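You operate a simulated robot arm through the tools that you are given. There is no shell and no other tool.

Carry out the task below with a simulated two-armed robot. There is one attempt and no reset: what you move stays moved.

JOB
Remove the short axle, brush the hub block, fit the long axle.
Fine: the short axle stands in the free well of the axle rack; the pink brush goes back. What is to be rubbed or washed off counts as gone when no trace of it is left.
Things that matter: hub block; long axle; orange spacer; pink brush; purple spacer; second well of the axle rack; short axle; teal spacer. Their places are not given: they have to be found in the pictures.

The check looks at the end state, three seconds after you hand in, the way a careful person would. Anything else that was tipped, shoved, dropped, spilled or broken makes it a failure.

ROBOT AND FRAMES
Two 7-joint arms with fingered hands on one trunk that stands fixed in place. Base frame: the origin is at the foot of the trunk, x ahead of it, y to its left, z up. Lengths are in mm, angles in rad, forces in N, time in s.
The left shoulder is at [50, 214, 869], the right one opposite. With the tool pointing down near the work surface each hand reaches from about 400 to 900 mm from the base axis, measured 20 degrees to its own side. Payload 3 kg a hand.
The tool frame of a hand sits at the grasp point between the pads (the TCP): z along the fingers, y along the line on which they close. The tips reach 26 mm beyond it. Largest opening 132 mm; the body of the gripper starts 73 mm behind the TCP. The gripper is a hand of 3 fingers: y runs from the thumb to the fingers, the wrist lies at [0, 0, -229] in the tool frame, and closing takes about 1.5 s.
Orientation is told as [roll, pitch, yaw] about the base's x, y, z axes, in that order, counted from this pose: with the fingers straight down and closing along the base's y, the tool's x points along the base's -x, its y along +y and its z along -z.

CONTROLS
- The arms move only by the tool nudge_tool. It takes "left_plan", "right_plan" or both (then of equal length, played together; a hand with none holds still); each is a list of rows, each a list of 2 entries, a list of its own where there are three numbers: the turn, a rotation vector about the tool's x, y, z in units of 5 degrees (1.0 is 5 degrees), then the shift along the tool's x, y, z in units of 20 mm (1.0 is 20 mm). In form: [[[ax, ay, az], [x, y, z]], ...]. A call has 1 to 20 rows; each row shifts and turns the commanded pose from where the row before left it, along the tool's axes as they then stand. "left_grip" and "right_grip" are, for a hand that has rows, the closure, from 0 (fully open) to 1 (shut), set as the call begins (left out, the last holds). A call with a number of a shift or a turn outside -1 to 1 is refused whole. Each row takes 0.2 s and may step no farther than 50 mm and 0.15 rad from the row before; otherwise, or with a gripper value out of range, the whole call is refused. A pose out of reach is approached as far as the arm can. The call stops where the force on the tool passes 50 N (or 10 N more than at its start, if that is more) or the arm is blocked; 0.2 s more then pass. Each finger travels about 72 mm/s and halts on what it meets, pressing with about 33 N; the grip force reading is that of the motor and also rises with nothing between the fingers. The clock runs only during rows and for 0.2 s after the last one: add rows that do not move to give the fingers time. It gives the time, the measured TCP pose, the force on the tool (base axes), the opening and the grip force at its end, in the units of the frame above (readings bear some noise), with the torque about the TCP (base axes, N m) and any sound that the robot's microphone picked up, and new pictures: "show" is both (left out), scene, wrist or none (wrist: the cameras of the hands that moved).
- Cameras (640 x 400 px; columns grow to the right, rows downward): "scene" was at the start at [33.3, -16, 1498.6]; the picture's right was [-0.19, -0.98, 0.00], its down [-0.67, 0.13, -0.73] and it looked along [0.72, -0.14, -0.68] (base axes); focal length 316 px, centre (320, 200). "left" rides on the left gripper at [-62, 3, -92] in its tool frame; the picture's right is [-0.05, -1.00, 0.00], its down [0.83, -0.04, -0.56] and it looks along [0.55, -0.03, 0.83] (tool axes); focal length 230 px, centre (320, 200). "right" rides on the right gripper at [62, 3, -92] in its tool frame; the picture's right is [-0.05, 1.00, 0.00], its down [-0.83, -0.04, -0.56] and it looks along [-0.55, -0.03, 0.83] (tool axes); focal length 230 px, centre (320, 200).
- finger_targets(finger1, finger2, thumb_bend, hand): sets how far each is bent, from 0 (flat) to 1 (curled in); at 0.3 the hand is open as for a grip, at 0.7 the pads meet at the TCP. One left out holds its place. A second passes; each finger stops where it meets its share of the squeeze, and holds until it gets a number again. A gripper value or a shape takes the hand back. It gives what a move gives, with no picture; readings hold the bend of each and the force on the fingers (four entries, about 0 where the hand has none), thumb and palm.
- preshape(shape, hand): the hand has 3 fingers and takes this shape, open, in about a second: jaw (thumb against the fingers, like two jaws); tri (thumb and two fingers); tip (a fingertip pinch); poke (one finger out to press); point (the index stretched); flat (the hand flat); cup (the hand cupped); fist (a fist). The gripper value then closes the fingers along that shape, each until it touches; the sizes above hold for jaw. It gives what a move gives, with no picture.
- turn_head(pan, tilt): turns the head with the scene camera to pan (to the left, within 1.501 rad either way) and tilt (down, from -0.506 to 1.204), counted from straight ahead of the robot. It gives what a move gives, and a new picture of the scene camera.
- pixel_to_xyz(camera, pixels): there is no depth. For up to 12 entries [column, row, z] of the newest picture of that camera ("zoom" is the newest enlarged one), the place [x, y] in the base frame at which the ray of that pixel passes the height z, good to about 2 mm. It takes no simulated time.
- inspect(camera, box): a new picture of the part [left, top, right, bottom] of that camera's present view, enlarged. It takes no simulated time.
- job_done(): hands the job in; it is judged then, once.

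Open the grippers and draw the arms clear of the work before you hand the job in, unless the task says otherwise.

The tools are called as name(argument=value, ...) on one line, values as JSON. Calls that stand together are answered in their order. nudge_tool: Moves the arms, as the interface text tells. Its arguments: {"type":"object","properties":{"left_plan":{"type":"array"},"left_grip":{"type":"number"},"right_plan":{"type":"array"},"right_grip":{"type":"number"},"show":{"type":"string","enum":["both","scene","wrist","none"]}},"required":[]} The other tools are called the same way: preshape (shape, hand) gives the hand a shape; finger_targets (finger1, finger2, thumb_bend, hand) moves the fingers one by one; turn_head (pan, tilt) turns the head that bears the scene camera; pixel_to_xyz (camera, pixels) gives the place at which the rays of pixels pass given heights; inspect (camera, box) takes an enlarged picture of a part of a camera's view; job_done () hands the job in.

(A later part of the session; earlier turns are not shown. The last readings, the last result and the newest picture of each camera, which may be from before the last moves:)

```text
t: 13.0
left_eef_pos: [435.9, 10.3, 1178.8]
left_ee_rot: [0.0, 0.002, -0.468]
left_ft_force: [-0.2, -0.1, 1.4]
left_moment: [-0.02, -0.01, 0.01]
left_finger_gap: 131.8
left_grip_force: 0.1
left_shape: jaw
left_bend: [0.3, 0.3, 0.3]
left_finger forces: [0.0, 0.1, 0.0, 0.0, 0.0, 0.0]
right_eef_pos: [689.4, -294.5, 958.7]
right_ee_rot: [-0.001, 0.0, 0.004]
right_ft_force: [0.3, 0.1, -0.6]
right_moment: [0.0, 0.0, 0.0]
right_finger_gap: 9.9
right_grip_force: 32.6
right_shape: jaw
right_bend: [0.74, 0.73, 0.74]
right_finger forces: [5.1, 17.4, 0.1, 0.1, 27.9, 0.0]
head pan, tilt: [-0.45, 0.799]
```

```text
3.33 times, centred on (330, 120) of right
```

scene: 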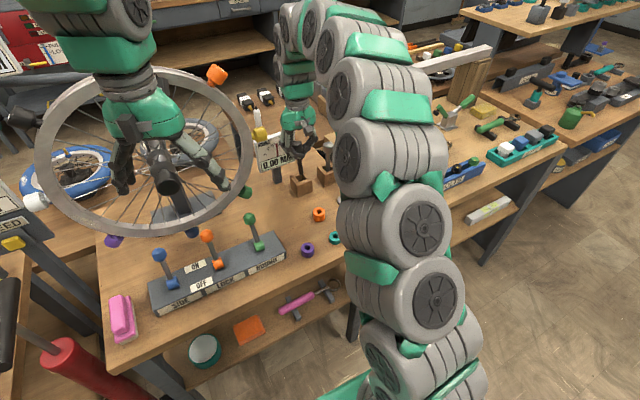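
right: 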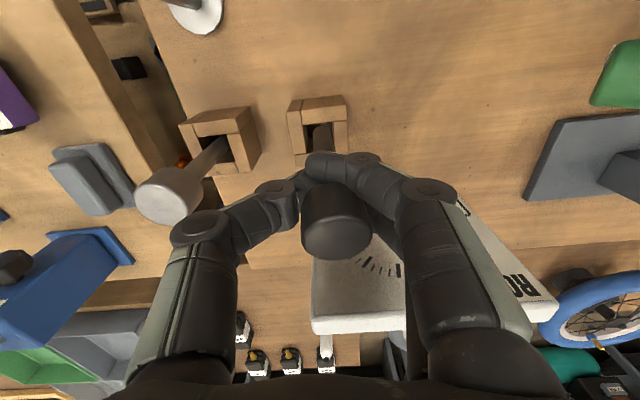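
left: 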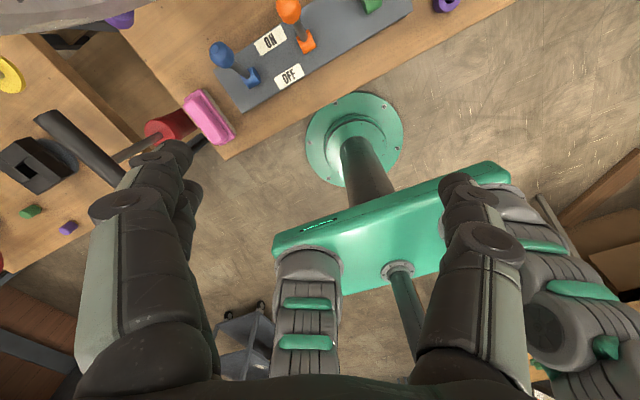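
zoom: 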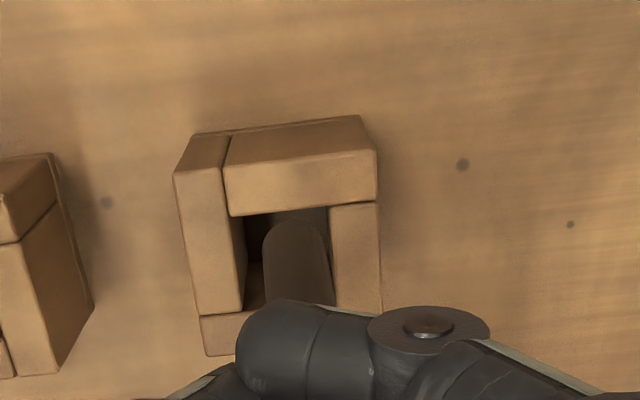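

The tip looks a little forward-biased toward the robot-side wall and to +y in the hole (right zoom: tip centre (298,250), hole centre (282,262)). I triangulate the tip's front rim again before correcting.

pixel_to_xyz(camera="right", pixels=[[323.2, 124.5, 860], [323.2, 124.5, 870], [323.2, 124.5, 880], [318.6, 138.6, 860], [303.7, 124.8, 860], [332.4, 122.1, 860], [333.6, 151.5, 860], [306.6, 153.3, 860]])

pixel_to_xyz(camera="scene", pixels=[[301.6, 175.6, 850], [301.6, 175.6, 860], [301.6, 175.6, 870], [301.6, 175.6, 880], [297, 179.5, 860], [301.5, 173.5, 860], [308, 181, 860], [297.2, 184.5, 860], [312, 180, 860], [290.2, 176, 860]])

```text
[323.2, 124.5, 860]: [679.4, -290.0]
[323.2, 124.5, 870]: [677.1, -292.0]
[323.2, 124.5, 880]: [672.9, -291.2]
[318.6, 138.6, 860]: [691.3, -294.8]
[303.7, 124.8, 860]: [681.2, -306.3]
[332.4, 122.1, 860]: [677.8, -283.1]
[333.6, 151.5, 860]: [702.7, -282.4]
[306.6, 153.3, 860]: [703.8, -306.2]
```

```text
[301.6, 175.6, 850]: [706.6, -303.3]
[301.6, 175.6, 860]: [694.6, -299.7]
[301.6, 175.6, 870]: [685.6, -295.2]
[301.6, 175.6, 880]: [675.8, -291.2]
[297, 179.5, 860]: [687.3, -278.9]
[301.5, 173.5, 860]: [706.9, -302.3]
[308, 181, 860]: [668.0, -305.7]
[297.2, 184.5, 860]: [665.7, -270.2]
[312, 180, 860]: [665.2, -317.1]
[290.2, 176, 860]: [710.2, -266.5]
```

The tip centre is about (683,−291.5) while the hole centre is (690.5,−294.3). I shift 6 mm forward and 4 mm to −y, then look again.

nudge_tool(right_plan=[[[0, 0, 0], [-0.15, -0.1, 0]], [[0, 0, 0], [-0.15, -0.1, 0.05]], [[0, 0, 0], [0, 0, 0]]], show="none")

inspect(camera="right", box=[260, 60, 400, 180])

inspect(camera="scene", box=[270, 140, 340, 200])

```text
t: 13.8
left_eef_pos: [436.9, 10.8, 1179.9]
left_ee_rot: [-0.001, 0.001, -0.47]
left_ft_force: [-0.8, 0.5, 0.1]
left_moment: [-0.05, -0.02, 0.04]
left_finger_gap: 131.8
left_grip_force: 0.0
left_shape: jaw
left_bend: [0.3, 0.3, 0.3]
left_finger forces: [0.1, 0.0, 0.0, 0.1, 0.1, 0.1]
right_eef_pos: [694.6, -299.2, 959.5]
right_ee_rot: [-0.001, -0.001, 0.003]
right_ft_force: [-0.7, 0.2, -1.9]
right_moment: [0.01, -0.03, 0.01]
right_finger_gap: 9.9
right_grip_force: 33.5
right_shape: jaw
right_bend: [0.74, 0.73, 0.74]
right_finger forces: [5.2, 17.7, 0.1, 0.0, 27.8, 0.0]
head pan, tilt: [-0.45, 0.799]
```

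```text
3.33 times, centred on (330, 120) of right
```

zoom: 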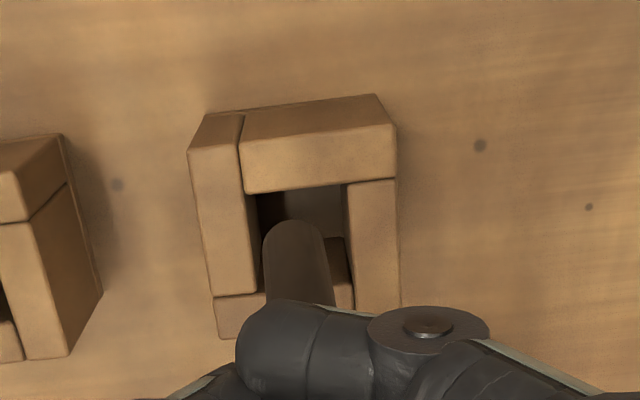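

```text
6.67 times, centred on (305, 170) of scene
```

zoom: 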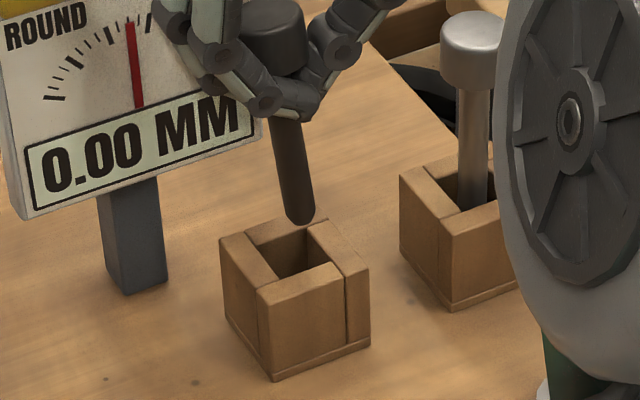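

The tip is now centred well, but the axle leans about 0.12 rad, and opening the thumb at yaw 0 would come close to the long axle's knob. I raise 20 mm, turn the hand to yaw ≈ +0.6 so that the thumb points clear, and tilt the tool to bring the axle upright.

nudge_tool(right_plan=[[[0, 0, 0], [0, 0, -1]], [[0, 0, -0.86], [0, 0, 0]], [[0, 0, -0.86], [0, 0, 0]], [[0, 0, -0.86], [0, 0, 0]], [[0, 0, -0.86], [0, 0, 0]], [[0, 0, -0.86], [0, 0, 0]], [[0, 0, -0.86], [0, 0, 0]], [[0, 0, -0.86], [0, 0, 0]], [[0, 0, -0.86], [0, 0, 0]], [[-0.4, -0.65, 0], [0, 0, 0]], [[-0.4, -0.65, 0], [0, 0, 0]], [[0, 0, 0], [0, 0, 0]]], show="both")

inspect(camera="right", box=[260, 60, 400, 180])

inspect(camera="scene", box=[270, 130, 340, 200])

```text
t: 16.4
left_eef_pos: [436.6, 11.1, 1178.8]
left_ee_rot: [-0.002, 0.0, -0.47]
left_ft_force: [0.2, 0.4, -0.4]
left_moment: [-0.01, 0.07, 0.0]
left_finger_gap: 131.8
left_grip_force: 0.1
left_shape: jaw
left_bend: [0.3, 0.3, 0.3]
left_finger forces: [0.0, 0.1, 0.0, 0.1, 0.1, 0.0]
right_eef_pos: [696.2, -299.2, 978.1]
right_ee_rot: [0.07, -0.114, 0.597]
right_ft_force: [-1.2, -0.2, -0.9]
right_moment: [-0.03, -0.01, 0.01]
right_finger_gap: 9.7
right_grip_force: 33.1
right_shape: jaw
right_bend: [0.74, 0.73, 0.74]
right_finger forces: [5.2, 17.6, 0.0, 0.0, 27.7, 0.0]
head pan, tilt: [-0.45, 0.799]
```

scene: 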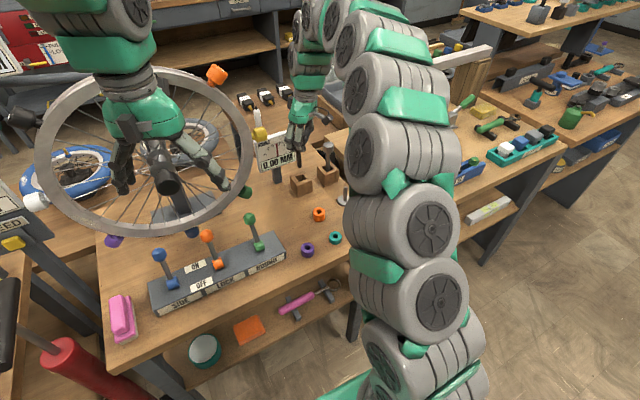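
right: 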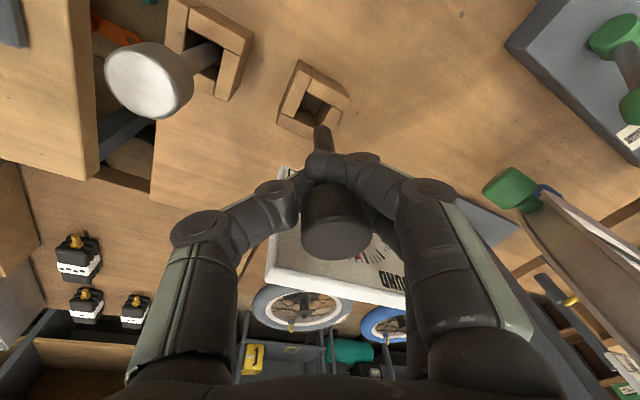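

```text
3.33 times, centred on (330, 120) of right
```

zoom: 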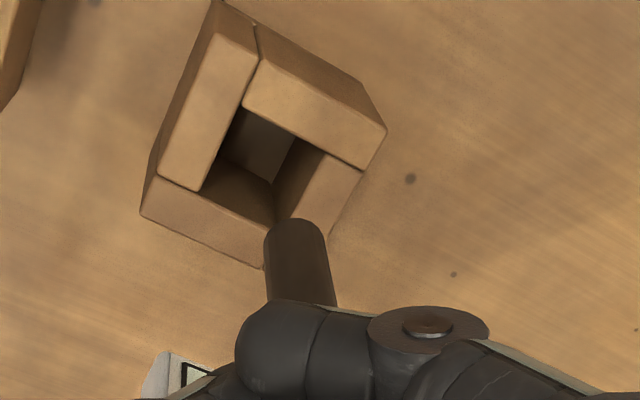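

```text
5.71 times, centred on (305, 165) of scene
```

zoom: 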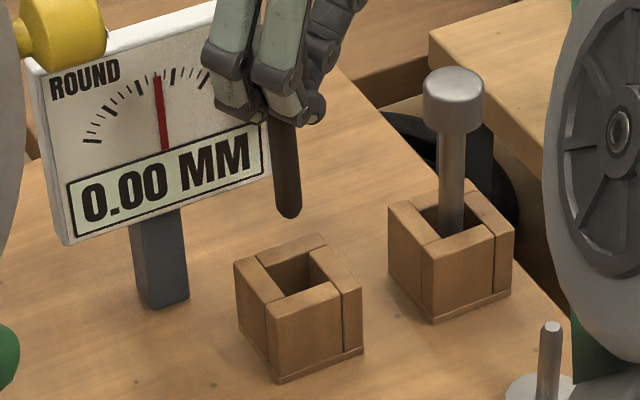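

The axle is upright in the scene view now. I recompute the tip position from both cameras.

pixel_to_xyz(camera="right", pixels=[[323.2, 134.5, 885], [323.2, 134.5, 893], [323.2, 134.5, 900], [306.9, 91.8, 860], [343, 110.5, 860], [317.5, 126.2, 860], [294, 117.5, 860], [350, 98.4, 860], [276.3, 124.5, 860]])

pixel_to_xyz(camera="scene", pixels=[[299.6, 166.5, 885], [299.6, 166.5, 893], [299.6, 166.5, 900], [297, 183.5, 860], [312.2, 180.2, 860], [289.7, 176.2, 860], [305.2, 171.2, 860], [300, 181.5, 860], [295.5, 176.5, 860], [303, 173.5, 860], [307, 179.5, 860]])

```text
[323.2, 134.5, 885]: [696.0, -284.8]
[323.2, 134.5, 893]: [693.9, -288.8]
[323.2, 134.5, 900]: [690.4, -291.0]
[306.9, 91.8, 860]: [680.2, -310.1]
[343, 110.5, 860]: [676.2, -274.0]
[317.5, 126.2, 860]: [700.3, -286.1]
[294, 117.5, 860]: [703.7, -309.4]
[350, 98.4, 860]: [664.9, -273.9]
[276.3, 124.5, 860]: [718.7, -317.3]
```

```text
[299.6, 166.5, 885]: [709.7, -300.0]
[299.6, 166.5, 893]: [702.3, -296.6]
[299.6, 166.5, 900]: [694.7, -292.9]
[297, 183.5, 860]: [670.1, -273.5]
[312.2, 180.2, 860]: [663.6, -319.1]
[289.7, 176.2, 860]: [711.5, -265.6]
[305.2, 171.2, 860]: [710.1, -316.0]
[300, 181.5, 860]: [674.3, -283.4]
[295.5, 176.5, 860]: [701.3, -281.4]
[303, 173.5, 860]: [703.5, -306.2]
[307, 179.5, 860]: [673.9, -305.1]
```

Tip is at ≈ (692,−290.5); the hole centre at (690,−294.3). I shift by (−2,−3.8) mm and lower 20 mm straight down in base terms, then check.

nudge_tool(right_plan=[[[0, 0, 0], [0.19, -0.1, 0]], [[0, 0, 0], [0.057, -0.035, 0.495]], [[0, 0, 0], [0.057, -0.035, 0.495]], [[0, 0, 0], [0, 0, 0]]], show="none")

inspect(camera="right", box=[260, 60, 400, 180])

inspect(camera="scene", box=[270, 140, 340, 200])

```text
t: 17.4
left_eef_pos: [435.7, 10.4, 1180.4]
left_ee_rot: [-0.001, -0.001, -0.472]
left_ft_force: [-0.2, 0.1, 0.2]
left_moment: [-0.01, -0.05, -0.01]
left_finger_gap: 131.8
left_grip_force: 0.0
left_shape: jaw
left_bend: [0.3, 0.3, 0.3]
left_finger forces: [0.0, 0.0, 0.0, 0.1, 0.0, 0.0]
right_eef_pos: [692.1, -302.4, 958.1]
right_ee_rot: [0.071, -0.113, 0.598]
right_ft_force: [-1.2, -0.2, -1.7]
right_moment: [0.01, -0.02, 0.0]
right_finger_gap: 9.8
right_grip_force: 33.3
right_shape: jaw
right_bend: [0.74, 0.73, 0.74]
right_finger forces: [5.2, 17.6, 0.1, 0.0, 27.8, 0.1]
head pan, tilt: [-0.45, 0.799]
```

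```text
3.33 times, centred on (330, 120) of right
```

zoom: 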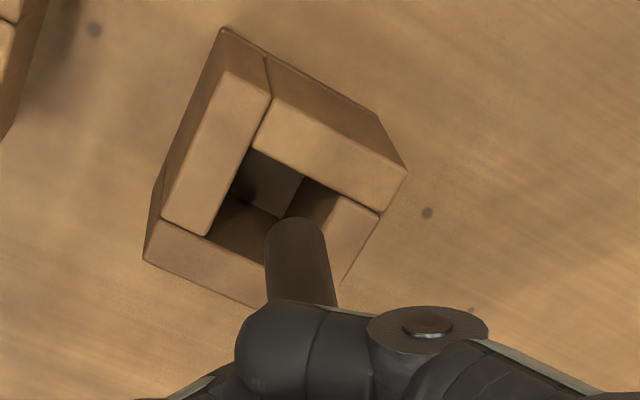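

```text
6.67 times, centred on (305, 170) of scene
```

zoom: 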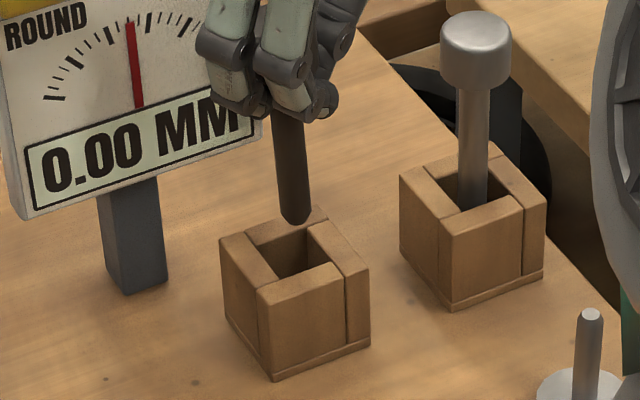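

I recheck the tip and the hole with both cameras at this height.

pixel_to_xyz(camera="right", pixels=[[323.1, 135.6, 870], [323.1, 135.6, 875], [323.1, 135.6, 880], [309.9, 104.4, 860], [336.9, 118.5, 860], [296.1, 130.8, 860], [316.5, 124.5, 860]])

pixel_to_xyz(camera="scene", pixels=[[301.4, 172.2, 870], [301.4, 172.2, 875], [301.4, 172.2, 880], [296.3, 175.7, 860], [303, 174.2, 860], [306.2, 179.7, 860], [298.7, 182, 860]])

```text
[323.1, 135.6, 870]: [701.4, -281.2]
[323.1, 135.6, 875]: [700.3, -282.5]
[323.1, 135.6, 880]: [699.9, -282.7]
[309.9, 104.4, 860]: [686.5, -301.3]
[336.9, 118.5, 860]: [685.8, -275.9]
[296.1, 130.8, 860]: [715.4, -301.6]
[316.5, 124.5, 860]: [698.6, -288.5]
```

```text
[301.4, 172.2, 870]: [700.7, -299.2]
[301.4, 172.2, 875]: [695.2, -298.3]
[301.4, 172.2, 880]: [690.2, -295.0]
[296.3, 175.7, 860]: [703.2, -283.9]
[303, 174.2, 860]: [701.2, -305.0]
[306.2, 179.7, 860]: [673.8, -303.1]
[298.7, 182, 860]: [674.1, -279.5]
```

The "right" rays may refer to the older full picture, so I take a fresh enlarged right view and read coordinates from that zoom.

inspect(camera="right", box=[260, 60, 400, 180])

pixel_to_xyz(camera="zoom", pixels=[[297, 252, 870], [297, 252, 875], [297, 252, 880], [253, 148, 860], [343, 195, 860], [207, 236, 860], [275, 215, 860], [405, 170, 860], [143, 260, 860]])

```text
3.33 times, centred on (330, 120) of right
```

zoom: 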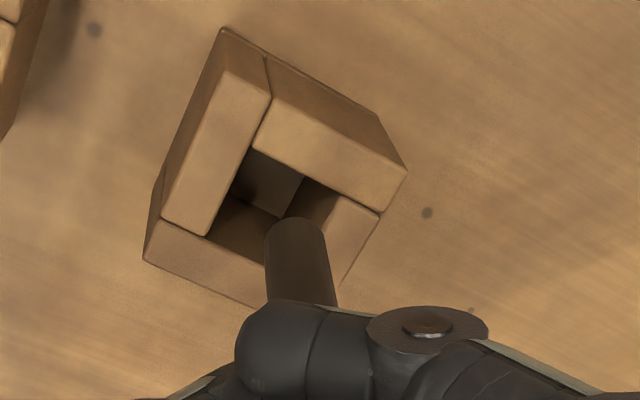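

```text
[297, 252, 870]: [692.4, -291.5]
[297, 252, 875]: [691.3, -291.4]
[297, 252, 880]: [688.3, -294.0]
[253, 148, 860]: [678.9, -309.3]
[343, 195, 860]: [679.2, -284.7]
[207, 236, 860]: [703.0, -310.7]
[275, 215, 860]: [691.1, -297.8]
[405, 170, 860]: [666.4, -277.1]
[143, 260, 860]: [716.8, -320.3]
```

Both cameras average to the tip being within a couple of millimetres of the hole centre. I lower 20 mm straight down and look again.

nudge_tool(right_plan=[[[0, 0, 0], [0.028, -0.05, 0.248]], [[0, 0, 0], [0.028, -0.05, 0.248]], [[0, 0, 0], [0.028, -0.02, 0.248]], [[0, 0, 0], [0.028, -0.02, 0.248]], [[0, 0, 0], [0, 0, 0]]], show="none")

inspect(camera="scene", box=[270, 140, 340, 200])

inspect(camera="right", box=[260, 60, 400, 180])

```text
t: 18.6
left_eef_pos: [436.4, 10.8, 1179.1]
left_ee_rot: [-0.001, 0.0, -0.469]
left_ft_force: [0.0, -0.6, -0.3]
left_moment: [-0.02, 0.03, -0.04]
left_finger_gap: 132.0
left_grip_force: 0.1
left_shape: jaw
left_bend: [0.3, 0.3, 0.3]
left_finger forces: [0.1, 0.0, 0.1, 0.1, 0.0, 0.1]
right_eef_pos: [694.4, -304.7, 935.6]
right_ee_rot: [0.07, -0.112, 0.6]
right_ft_force: [0.0, 0.5, -0.7]
right_moment: [0.02, -0.03, 0.0]
right_finger_gap: 9.7
right_grip_force: 33.3
right_shape: jaw
right_bend: [0.74, 0.73, 0.74]
right_finger forces: [5.2, 17.6, 0.1, 0.0, 27.8, 0.0]
head pan, tilt: [-0.45, 0.799]
```

```text
6.67 times, centred on (305, 170) of scene
```

zoom: 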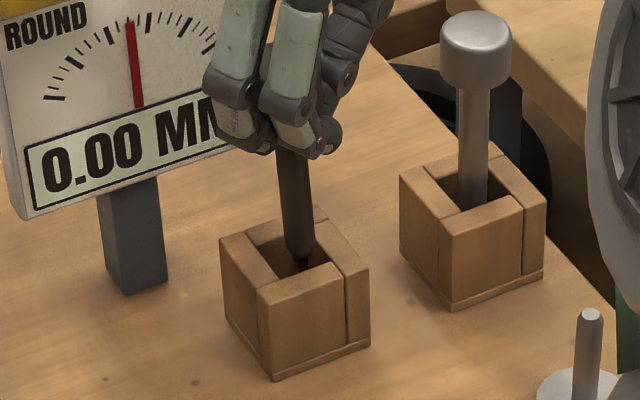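

```text
3.33 times, centred on (330, 120) of right
```

zoom: 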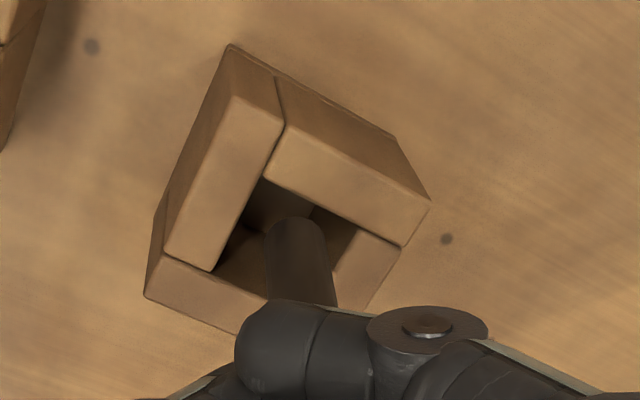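

The tip is entering the hole with no contact force. I lower 20 mm more straight down.

nudge_tool(right_plan=[[[0, 0, 0], [0.028, -0.018, 0.248]], [[0, 0, 0], [0.028, -0.018, 0.248]], [[0, 0, 0], [0.028, -0.018, 0.248]], [[0, 0, 0], [0.028, -0.018, 0.248]], [[0, 0, 0], [0, 0, 0]]], show="none")

inspect(camera="scene", box=[270, 140, 340, 200])

inspect(camera="right", box=[220, 60, 420, 260])

```text
t: 19.8
left_eef_pos: [436.6, 10.7, 1179.9]
left_ee_rot: [0.001, 0.001, -0.47]
left_ft_force: [-0.5, 1.3, -0.1]
left_moment: [0.01, -0.02, 0.0]
left_finger_gap: 132.0
left_grip_force: 0.1
left_shape: jaw
left_bend: [0.3, 0.3, 0.3]
left_finger forces: [0.0, 0.1, 0.1, 0.1, 0.1, 0.1]
right_eef_pos: [694.1, -305.9, 916.7]
right_ee_rot: [0.069, -0.114, 0.598]
right_ft_force: [0.2, 0.3, -0.6]
right_moment: [-0.01, -0.05, 0.02]
right_finger_gap: 9.8
right_grip_force: 32.8
right_shape: jaw
right_bend: [0.74, 0.73, 0.74]
right_finger forces: [5.2, 17.6, 0.0, 0.1, 27.8, 0.1]
head pan, tilt: [-0.45, 0.799]
```

```text
6.67 times, centred on (305, 170) of scene
```

zoom: 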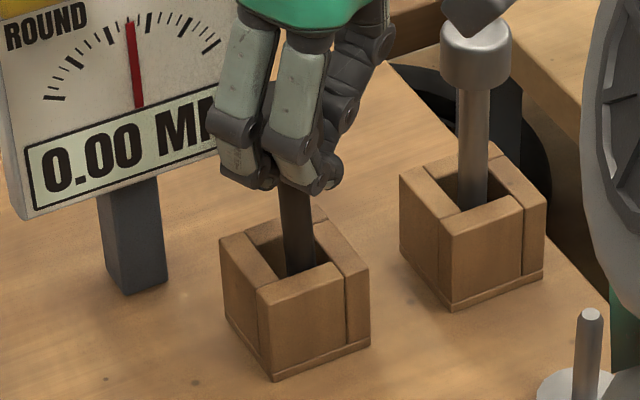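

```text
2.00 times, centred on (320, 160) of right
```

zoom: 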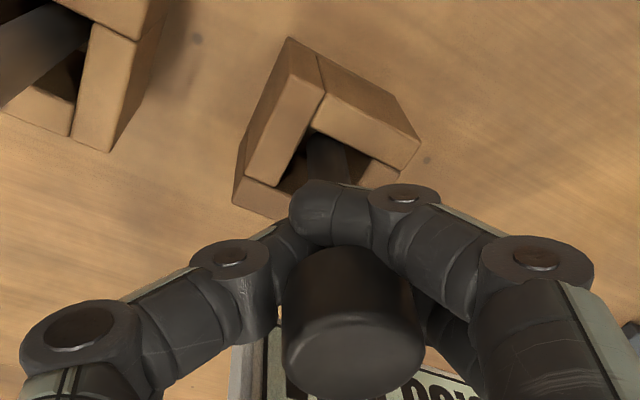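

The shaft is well inside the well and forces remain near zero. I lower another 10 mm in small steps.

nudge_tool(right_plan=[[[0, 0, 0], [0.014, -0.009, 0.124]], [[0, 0, 0], [0.014, -0.009, 0.124]], [[0, 0, 0], [0.014, -0.009, 0.124]], [[0, 0, 0], [0.014, -0.009, 0.124]], [[0, 0, 0], [0, 0, 0]]], show="none")

inspect(camera="scene", box=[270, 140, 340, 200])

```text
t: 21.0
left_eef_pos: [436.1, 10.1, 1179.3]
left_ee_rot: [0.002, 0.0, -0.467]
left_ft_force: [0.6, 0.7, 0.8]
left_moment: [0.0, 0.04, -0.03]
left_finger_gap: 131.8
left_grip_force: 0.0
left_shape: jaw
left_bend: [0.3, 0.3, 0.3]
left_finger forces: [0.0, 0.0, 0.0, 0.0, 0.0, 0.0]
right_eef_pos: [693.6, -304.2, 907.1]
right_ee_rot: [0.07, -0.114, 0.598]
right_ft_force: [0.0, 0.4, -0.6]
right_moment: [-0.01, -0.02, -0.01]
right_finger_gap: 10.0
right_grip_force: 33.1
right_shape: jaw
right_bend: [0.74, 0.73, 0.74]
right_finger forces: [5.3, 17.6, 0.0, 0.0, 27.8, 0.1]
head pan, tilt: [-0.45, 0.799]
```

```text
6.67 times, centred on (305, 170) of scene
```

zoom: 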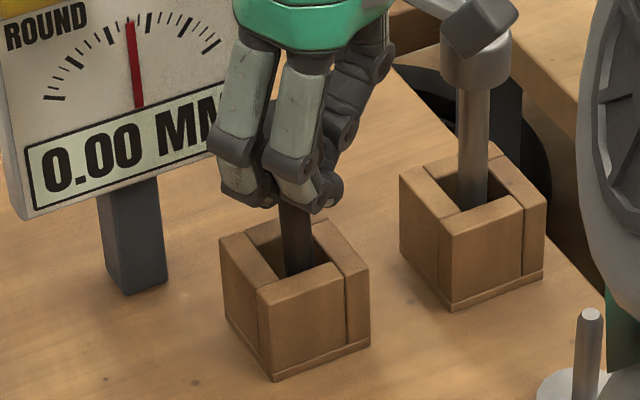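

Still no contact. I continue in 2 mm steps, 8 mm in all, watching the force.

nudge_tool(right_plan=[[[0, 0, 0], [0.011, -0.007, 0.1]], [[0, 0, 0], [0.011, -0.007, 0.1]], [[0, 0, 0], [0.011, -0.007, 0.1]], [[0, 0, 0], [0.011, -0.007, 0.1]], [[0, 0, 0], [0, 0, 0]]], show="none")

inspect(camera="scene", box=[270, 140, 340, 200])

```text
t: 22.2
left_eef_pos: [436.7, 10.6, 1179.0]
left_ee_rot: [0.0, 0.001, -0.469]
left_ft_force: [1.2, 0.0, 0.6]
left_moment: [0.03, 0.0, -0.04]
left_finger_gap: 132.0
left_grip_force: 0.1
left_shape: jaw
left_bend: [0.3, 0.3, 0.3]
left_finger forces: [0.0, 0.0, 0.1, 0.0, 0.1, 0.0]
right_eef_pos: [692.3, -304.5, 897.2]
right_ee_rot: [0.07, -0.115, 0.598]
right_ft_force: [0.1, -0.7, -1.2]
right_moment: [-0.01, 0.0, -0.01]
right_finger_gap: 9.8
right_grip_force: 32.7
right_shape: jaw
right_bend: [0.74, 0.73, 0.74]
right_finger forces: [5.1, 17.6, 0.1, 0.0, 27.7, 0.0]
head pan, tilt: [-0.45, 0.799]
```

```text
6.67 times, centred on (305, 170) of scene
```

zoom: 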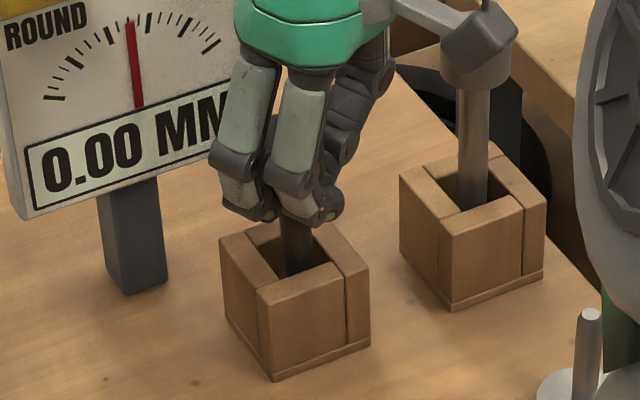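

No contact yet at TCP z 897. I go on in 1.5 mm steps, 6 mm in all.

nudge_tool(right_plan=[[[0, 0, 0], [0.008, -0.005, 0.075]], [[0, 0, 0], [0.008, -0.005, 0.075]], [[0, 0, 0], [0.008, -0.005, 0.075]], [[0, 0, 0], [0.008, -0.005, 0.075]], [[0, 0, 0], [0, 0, 0]]], show="none")

inspect(camera="scene", box=[270, 140, 340, 200])

```text
t: 23.4
left_eef_pos: [436.3, 10.3, 1178.2]
left_ee_rot: [0.001, 0.0, -0.47]
left_ft_force: [0.3, -1.2, -0.2]
left_moment: [0.01, -0.01, 0.03]
left_finger_gap: 131.8
left_grip_force: 0.0
left_shape: jaw
left_bend: [0.3, 0.3, 0.3]
left_finger forces: [0.0, 0.0, 0.0, 0.1, 0.0, 0.0]
right_eef_pos: [693.5, -304.2, 892.4]
right_ee_rot: [0.069, -0.114, 0.599]
right_ft_force: [-0.1, 0.8, -1.7]
right_moment: [-0.01, 0.02, 0.01]
right_finger_gap: 10.1
right_grip_force: 32.7
right_shape: jaw
right_bend: [0.74, 0.73, 0.74]
right_finger forces: [5.2, 17.5, 0.1, 0.1, 27.7, 0.1]
head pan, tilt: [-0.45, 0.799]
```

```text
6.67 times, centred on (305, 170) of scene
```

zoom: 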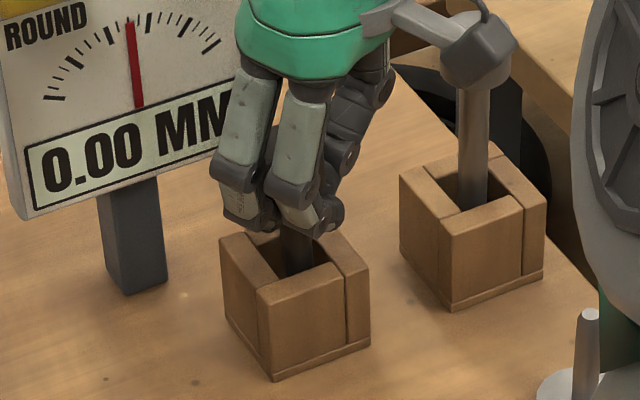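

No contact force yet at z 892; by my estimate the tip should be within a few millimetres of the floor. I continue with 1 mm steps.

nudge_tool(right_plan=[[[0, 0, 0], [0.006, -0.004, 0.05]], [[0, 0, 0], [0.006, -0.004, 0.05]], [[0, 0, 0], [0.006, -0.004, 0.05]], [[0, 0, 0], [0, 0, 0]]], show="wrist")

inspect(camera="scene", box=[285, 160, 325, 190])

```text
t: 24.4
left_eef_pos: [435.6, 12.3, 1178.5]
left_ee_rot: [0.001, -0.002, -0.469]
left_ft_force: [0.0, 0.1, -0.5]
left_moment: [-0.01, 0.01, 0.04]
left_finger_gap: 132.0
left_grip_force: 0.0
left_shape: jaw
left_bend: [0.3, 0.3, 0.3]
left_finger forces: [0.1, 0.0, 0.0, 0.0, 0.1, 0.0]
right_eef_pos: [691.9, -305.1, 889.0]
right_ee_rot: [0.069, -0.113, 0.598]
right_ft_force: [-0.8, -0.6, -2.5]
right_moment: [-0.04, 0.0, 0.01]
right_finger_gap: 9.8
right_grip_force: 33.0
right_shape: jaw
right_bend: [0.74, 0.73, 0.74]
right_finger forces: [5.1, 17.6, 0.1, 0.1, 27.7, 0.0]
head pan, tilt: [-0.45, 0.799]
```

right: 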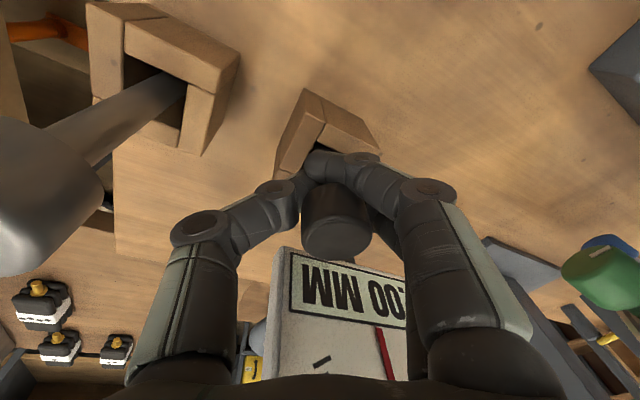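

```text
13.33 times, centred on (305, 175) of scene
```

zoom: 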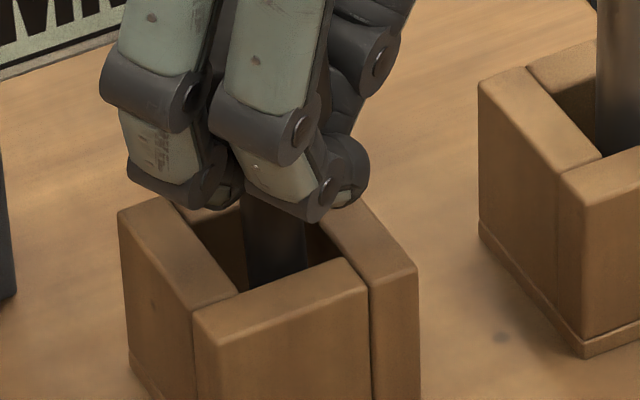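

The fingertips are only a few millimetres above the rim, so I lower 2 mm more and check the force before releasing.

nudge_tool(right_plan=[[[0, 0, 0], [0.006, -0.004, 0.05]], [[0, 0, 0], [0.006, -0.004, 0.05]], [[0, 0, 0], [0, 0, 0]]], show="none")

inspect(camera="scene", box=[285, 160, 325, 190])

```text
t: 25.2
left_eef_pos: [436.3, 9.8, 1179.2]
left_ee_rot: [-0.001, 0.002, -0.469]
left_ft_force: [0.5, -0.7, -0.1]
left_moment: [0.01, 0.0, 0.02]
left_finger_gap: 131.8
left_grip_force: 0.0
left_shape: jaw
left_bend: [0.3, 0.3, 0.3]
left_finger forces: [0.0, 0.0, 0.0, 0.0, 0.0, 0.0]
right_eef_pos: [692.7, -304.0, 887.8]
right_ee_rot: [0.07, -0.115, 0.6]
right_ft_force: [0.1, 0.0, 9.7]
right_moment: [0.05, -0.06, 0.01]
right_finger_gap: 9.7
right_grip_force: 33.5
right_shape: jaw
right_bend: [0.74, 0.73, 0.74]
right_finger forces: [4.9, 18.7, 0.1, 0.0, 28.2, 0.0]
head pan, tilt: [-0.45, 0.799]
```

```text
13.33 times, centred on (305, 175) of scene
```

zoom: 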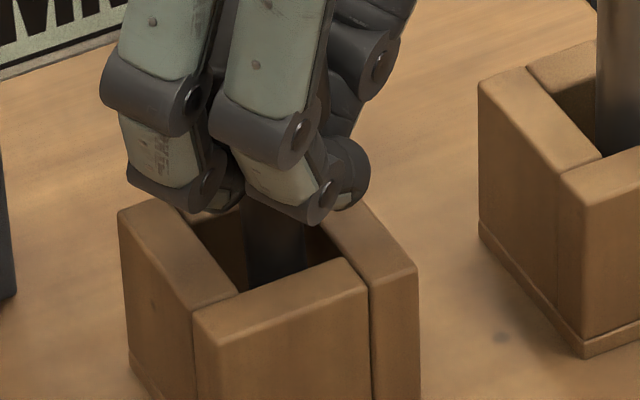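

A contact force of about 10 N now shows the tip is on the floor. I ease up 1 mm and open the hand partly (about 65 mm), with waiting rows.

nudge_tool(right_plan=[[[0, 0, 0], [-0.005, 0.003, -0.05]], [[0, 0, 0], [0, 0, 0]]], show="none")

nudge_tool(right_plan=[[[0, 0, 0], [0, 0, 0]], [[0, 0, 0], [0, 0, 0]], [[0, 0, 0], [0, 0, 0]], [[0, 0, 0], [0, 0, 0]], [[0, 0, 0], [0, 0, 0]]], right_grip=0.5, show="both")

inspect(camera="scene", box=[275, 145, 335, 195])

```text
t: 25.8
left_eef_pos: [436.2, 10.1, 1180.0]
left_ee_rot: [0.002, -0.001, -0.471]
left_ft_force: [0.0, 0.2, -0.1]
left_moment: [0.01, -0.05, 0.05]
left_finger_gap: 132.3
left_grip_force: 0.0
left_shape: jaw
left_bend: [0.3, 0.3, 0.3]
left_finger forces: [0.1, 0.0, 0.0, 0.0, 0.0, 0.1]
right_eef_pos: [692.9, -304.2, 888.1]
right_ee_rot: [0.07, -0.111, 0.599]
right_ft_force: [0.8, -0.2, 3.4]
right_moment: [0.02, -0.11, 0.0]
right_finger_gap: 9.8
right_grip_force: 33.4
right_shape: jaw
right_bend: [0.74, 0.73, 0.74]
right_finger forces: [5.5, 19.3, 0.0, 0.1, 28.2, 0.0]
head pan, tilt: [-0.45, 0.799]
```

```text
t: 27.0
left_eef_pos: [435.6, 10.5, 1179.2]
left_ee_rot: [0.0, 0.0, -0.471]
left_ft_force: [0.0, 0.2, 0.2]
left_moment: [0.0, 0.01, 0.0]
left_finger_gap: 131.9
left_grip_force: 0.0
left_shape: jaw
left_bend: [0.3, 0.3, 0.3]
left_finger forces: [0.0, 0.0, 0.0, 0.0, 0.0, 0.0]
right_eef_pos: [694.3, -305.5, 888.0]
right_ee_rot: [0.07, -0.114, 0.599]
right_ft_force: [-1.2, -0.7, -0.7]
right_moment: [0.01, -0.03, -0.02]
right_finger_gap: 65.4
right_grip_force: 0.1
right_shape: jaw
right_bend: [0.73, 0.73, 0.7]
right_finger forces: [0.0, 0.1, 0.0, 0.0, 0.0, 0.0]
head pan, tilt: [-0.45, 0.799]
```

scene: 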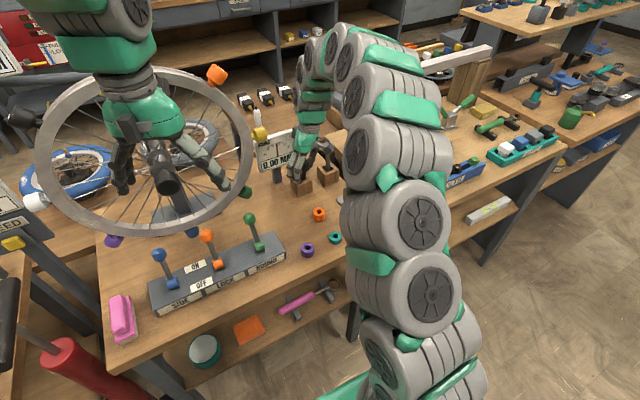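
right: 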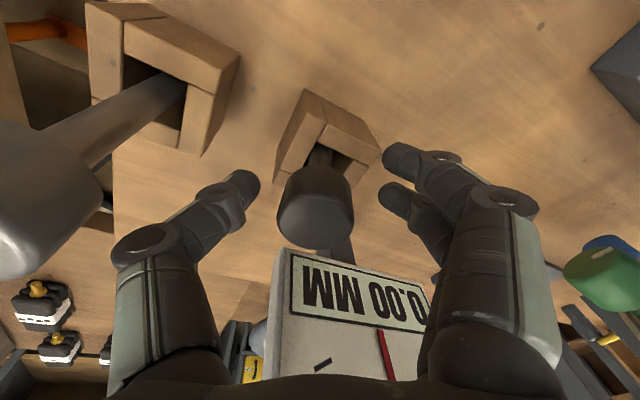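

```text
8.00 times, centred on (305, 170) of scene
```

zoom: 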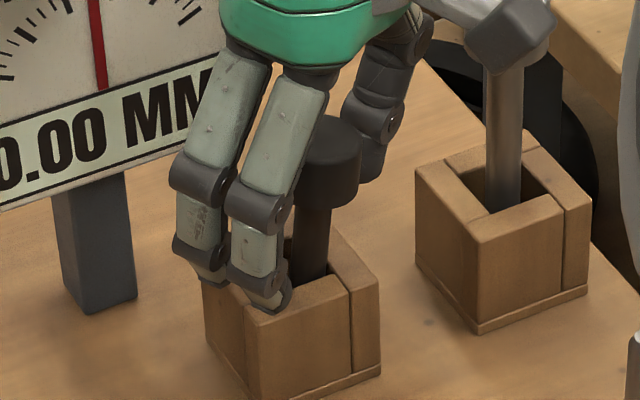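

The short axle stands upright in the well, the knob clear between thumb and fingers. I retract along the tool axis by 80 mm.

nudge_tool(right_plan=[[[0, 0, 0], [0, -0.05, -0.5]], [[0, 0, 0], [0, 0, -0.5]], [[0, 0, 0], [0, 0, -0.5]], [[0, 0, 0], [0, 0, -0.5]], [[0, 0, 0], [0, 0, -1]], [[0, 0, 0], [0, 0, -1]], [[0, 0, 0], [0, 0, -1]]], show="both")

inspect(camera="scene", box=[270, 130, 350, 200])

```text
t: 28.6
left_eef_pos: [435.2, 12.0, 1178.6]
left_ee_rot: [0.0, 0.0, -0.471]
left_ft_force: [-0.1, 0.9, -1.3]
left_moment: [-0.01, 0.01, 0.03]
left_finger_gap: 131.6
left_grip_force: 0.1
left_shape: jaw
left_bend: [0.3, 0.3, 0.3]
left_finger forces: [0.0, 0.0, 0.0, 0.1, 0.1, 0.0]
right_eef_pos: [688.7, -317.6, 986.2]
right_ee_rot: [0.071, -0.112, 0.598]
right_ft_force: [0.4, -0.3, 0.3]
right_moment: [0.01, -0.01, -0.01]
right_finger_gap: 65.3
right_grip_force: 0.0
right_shape: jaw
right_bend: [0.73, 0.73, 0.7]
right_finger forces: [0.0, 0.1, 0.0, 0.0, 0.0, 0.0]
head pan, tilt: [-0.45, 0.799]
```

scene: 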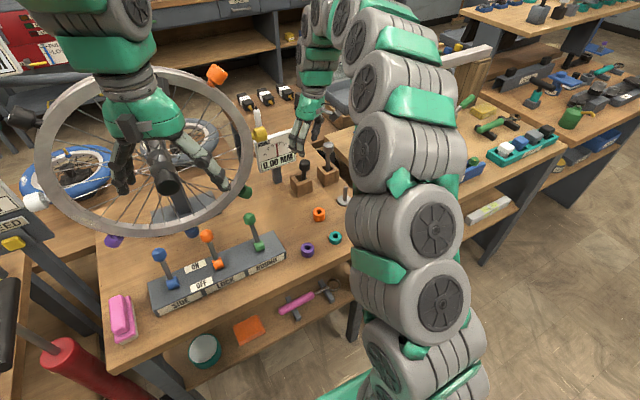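
right: 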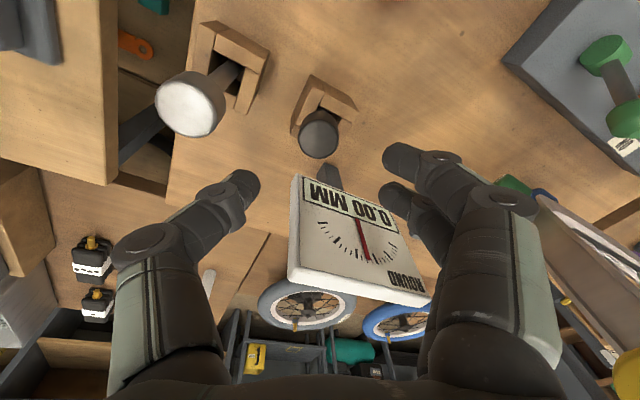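

```text
5.71 times, centred on (310, 165) of scene
```

zoom: 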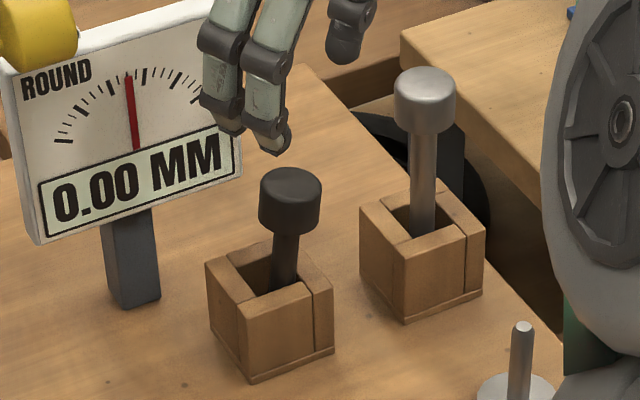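

The short axle now stands in the free well. I raise the right hand, undo the tilt and yaw and draw it back; meanwhile the left hand moves out to the left so that the right arm can later reach the brush.

nudge_tool(right_plan=[[[0, 0, 0], [0, 0, -1]], [[0, 0, 0], [0, 0, -1]], [[0, 0, 0], [0, 0, -1]], [[0, 0, 0], [0, 0, -1]], [[0, 0, 0], [0, 0, -1]], [[0, 0, 0], [0, 0, -1]], [[0.4, 0.65, 0], [0, 0, 0]], [[0.4, 0.65, 0], [0, 0, 0]], [[0, 0, 0.86], [1, 0, 0]], [[0, 0, 0.86], [1, 0, 0]], [[0, 0, 0.86], [1, 0, 0]], [[0, 0, 0.86], [1, 0, 0]], [[0, 0, 0.86], [1, 0, 0]], [[0, 0, 0.86], [1, 0, 0]], [[0, 0, 0.86], [1, 0, 0]], [[0, 0, 0.86], [1, 0, 0]]], right_grip=0, show="both")

```text
t: 32.0
left_eef_pos: [436.9, 11.0, 1179.8]
left_ee_rot: [0.0, -0.001, -0.471]
left_ft_force: [-0.4, 0.3, -0.3]
left_moment: [-0.04, 0.01, 0.01]
left_finger_gap: 131.8
left_grip_force: 0.2
left_shape: jaw
left_bend: [0.3, 0.3, 0.3]
left_finger forces: [0.0, 0.0, 0.0, 0.0, 0.1, 0.1]
right_eef_pos: [532.0, -385.8, 1106.1]
right_ee_rot: [0.001, -0.001, 0.0]
right_ft_force: [-0.4, 0.5, -0.5]
right_moment: [0.0, -0.03, -0.02]
right_finger_gap: 131.8
right_grip_force: 0.1
right_shape: jaw
right_bend: [0.3, 0.3, 0.3]
right_finger forces: [0.0, 0.0, 0.0, 0.0, 0.0, 0.0]
head pan, tilt: [-0.45, 0.799]
```

scene: 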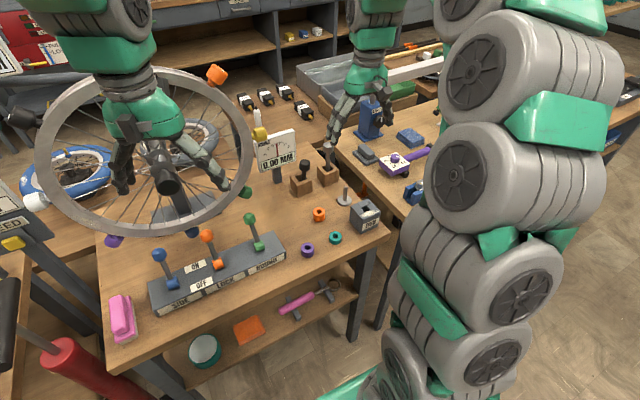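
right: 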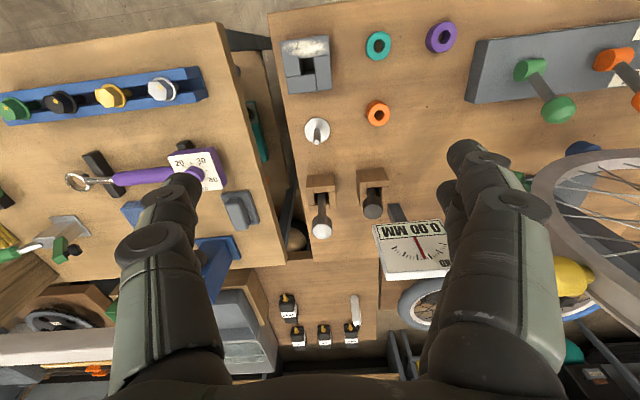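

Good overview. Before crossing to the brush I check where the wheel, the stand base and the lever box are.

pixel_to_xyz(camera="scene", pixels=[[160, 222, 812], [150, 236, 850], [150, 236, 900], [150, 312, 812], [285, 262, 812], [273, 235, 840], [158, 255, 900], [131, 343, 812], [109, 297, 812], [131, 297, 840], [113, 299, 840], [121, 337, 840]])

inspect(camera="scene", box=[80, 230, 200, 360])

```text
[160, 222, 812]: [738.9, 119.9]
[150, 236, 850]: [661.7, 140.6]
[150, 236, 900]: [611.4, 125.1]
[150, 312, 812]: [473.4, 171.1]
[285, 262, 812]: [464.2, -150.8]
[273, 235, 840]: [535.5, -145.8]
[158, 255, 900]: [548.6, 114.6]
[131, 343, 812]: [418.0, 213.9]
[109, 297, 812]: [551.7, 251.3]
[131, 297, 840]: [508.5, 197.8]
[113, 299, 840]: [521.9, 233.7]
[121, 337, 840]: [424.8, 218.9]
```

```text
3.08 times, centred on (140, 295) of scene
```

zoom: 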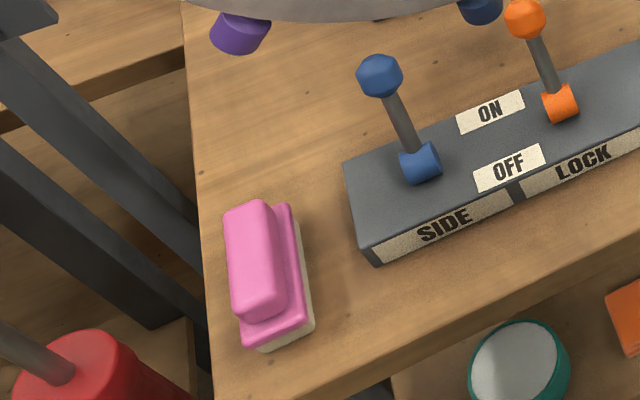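

The wheel is beyond x≈610 and the brush lies around (470,218). I turn the head left to see the area where the left hand would be parked and the brush.

turn_head(pan=0.35, tilt=0.85)

```text
t: 33.1
left_eef_pos: [435.9, 11.7, 1178.6]
left_ee_rot: [0.0, 0.001, -0.47]
left_ft_force: [-0.3, 0.0, -0.1]
left_moment: [0.0, 0.02, 0.02]
left_finger_gap: 131.6
left_grip_force: 0.1
left_shape: jaw
left_bend: [0.3, 0.3, 0.3]
left_finger forces: [0.0, 0.1, 0.0, 0.1, 0.0, 0.0]
right_eef_pos: [533.4, -384.6, 1106.6]
right_ee_rot: [0.002, 0.001, 0.003]
right_ft_force: [0.1, -0.1, 0.4]
right_moment: [-0.01, 0.01, -0.02]
right_finger_gap: 131.8
right_grip_force: 0.1
right_shape: jaw
right_bend: [0.3, 0.3, 0.3]
right_finger forces: [0.0, 0.0, 0.0, 0.0, 0.0, 0.0]
head pan, tilt: [0.351, 0.85]
```

scene: 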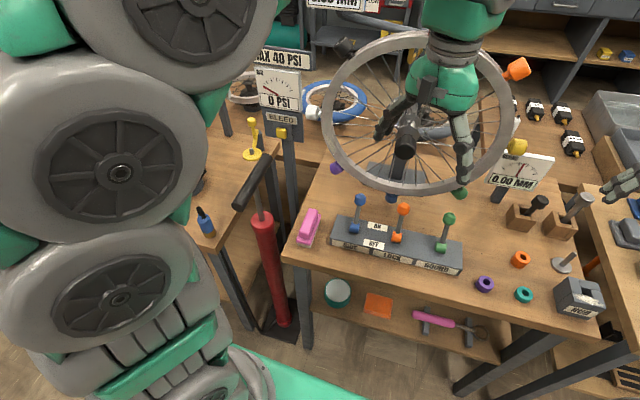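

I check the pump handle's height candidates before parking the left hand above that side.

pixel_to_xyz(camera="scene", pixels=[[272, 320, 0], [255, 185, 900], [255, 185, 1000], [255, 185, 1100], [240, 205, 1000], [268, 160, 1000], [308, 225, 840], [310, 212, 812], [300, 245, 812]])

inspect(camera="scene", box=[270, 190, 370, 270])

```text
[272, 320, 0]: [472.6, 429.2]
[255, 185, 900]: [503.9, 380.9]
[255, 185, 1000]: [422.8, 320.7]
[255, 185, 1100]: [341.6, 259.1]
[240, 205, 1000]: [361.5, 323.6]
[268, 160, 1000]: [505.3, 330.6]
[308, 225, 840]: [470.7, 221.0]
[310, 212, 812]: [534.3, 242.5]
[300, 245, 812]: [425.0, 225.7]
```

```text
5.00 times, centred on (320, 230) of scene
```

zoom: 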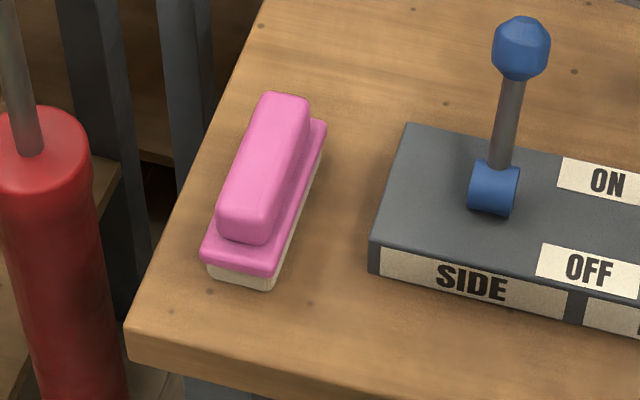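

The pump handle tops out near z 900, well below the left hand. I read the brush's corners in this zoom.

pixel_to_xyz(camera="zoom", pixels=[[209, 276, 812], [271, 290, 812], [322, 172, 812], [203, 252, 830], [277, 270, 830], [327, 125, 830], [220, 230, 850], [262, 238, 850], [310, 112, 850], [266, 97, 850]])

pixel_to_xyz(camera="scene", pixels=[[355, 200, 900], [331, 246, 812], [336, 218, 840]])

```text
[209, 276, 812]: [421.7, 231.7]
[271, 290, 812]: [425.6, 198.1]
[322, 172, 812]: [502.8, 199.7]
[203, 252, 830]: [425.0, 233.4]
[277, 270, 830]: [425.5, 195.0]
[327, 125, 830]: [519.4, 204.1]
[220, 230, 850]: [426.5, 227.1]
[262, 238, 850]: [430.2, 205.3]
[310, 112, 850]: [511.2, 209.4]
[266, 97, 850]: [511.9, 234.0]
```

```text
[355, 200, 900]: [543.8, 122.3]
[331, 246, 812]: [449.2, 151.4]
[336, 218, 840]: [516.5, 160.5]
```

The brush plate spans about x 425–519, y 195–240, with a yaw of about +0.09, handle top near z 850. First I move the left hand up and out to the left, clear of the right arm's path.

nudge_tool(left_plan=[[[0, 0, 0], [0.3, 0, -0.8]], [[0, 0, 0], [0.5, 0.3, -0.8]], [[0, 0, 0], [0.84, 0.9, 0]], [[0, 0, 0], [0.84, 0.9, 0]], [[0, 0, 0], [0.84, 0.9, 0]], [[0, 0, 0], [0.84, 0.9, 0]], [[0, 0, 0], [0.84, 0.9, 0]], [[0, 0, 0], [0.84, 0.9, 0]], [[0, 0, 0], [0.84, 0.9, 0]], [[0, 0, 0], [0.84, 0.9, 0]], [[0, 0, 0], [0.84, 0.9, 0]], [[0, 0, 0], [0.84, 0.9, 0]], [[0, 0, 0], [0.84, 0.9, 0]], [[0, 0, 0], [0.84, 0.9, 0]], [[0, 0, 0], [0.84, 0.9, 0]], [[0, 0, 0], [0.84, 0.9, 0]]], show="both")

```text
t: 36.5
left_eef_pos: [330.7, 353.8, 1211.7]
left_ee_rot: [0.0, 0.0, -0.468]
left_ft_force: [-0.7, -0.1, -0.2]
left_moment: [-0.01, 0.0, 0.02]
left_finger_gap: 131.8
left_grip_force: 0.0
left_shape: jaw
left_bend: [0.3, 0.3, 0.3]
left_finger forces: [0.0, 0.1, 0.1, 0.0, 0.0, 0.0]
right_eef_pos: [533.9, -384.1, 1107.2]
right_ee_rot: [0.0, -0.002, 0.003]
right_ft_force: [0.1, 0.2, -0.3]
right_moment: [0.0, 0.0, -0.01]
right_finger_gap: 131.9
right_grip_force: 0.0
right_shape: jaw
right_bend: [0.3, 0.3, 0.3]
right_finger forces: [0.0, 0.1, 0.0, 0.1, 0.1, 0.0]
head pan, tilt: [0.351, 0.85]
```

scene: 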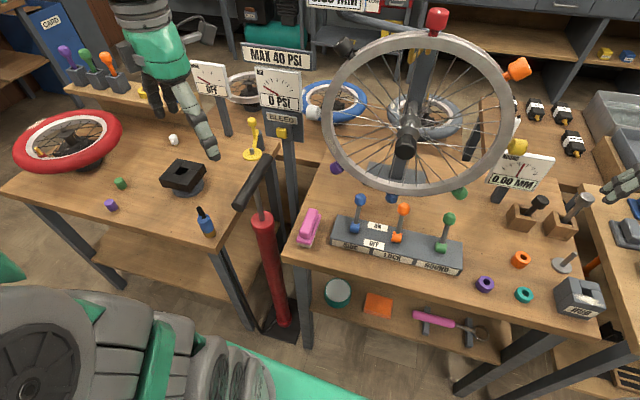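
left: 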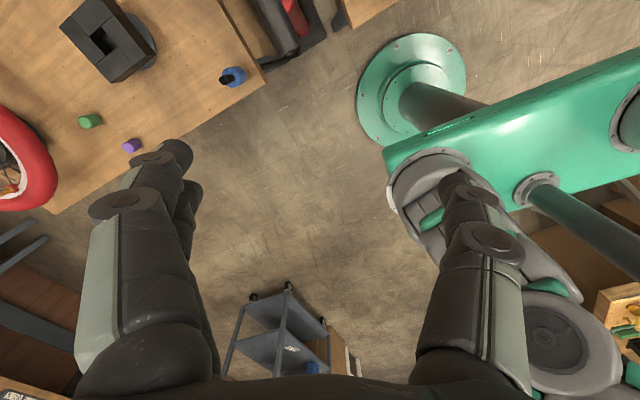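

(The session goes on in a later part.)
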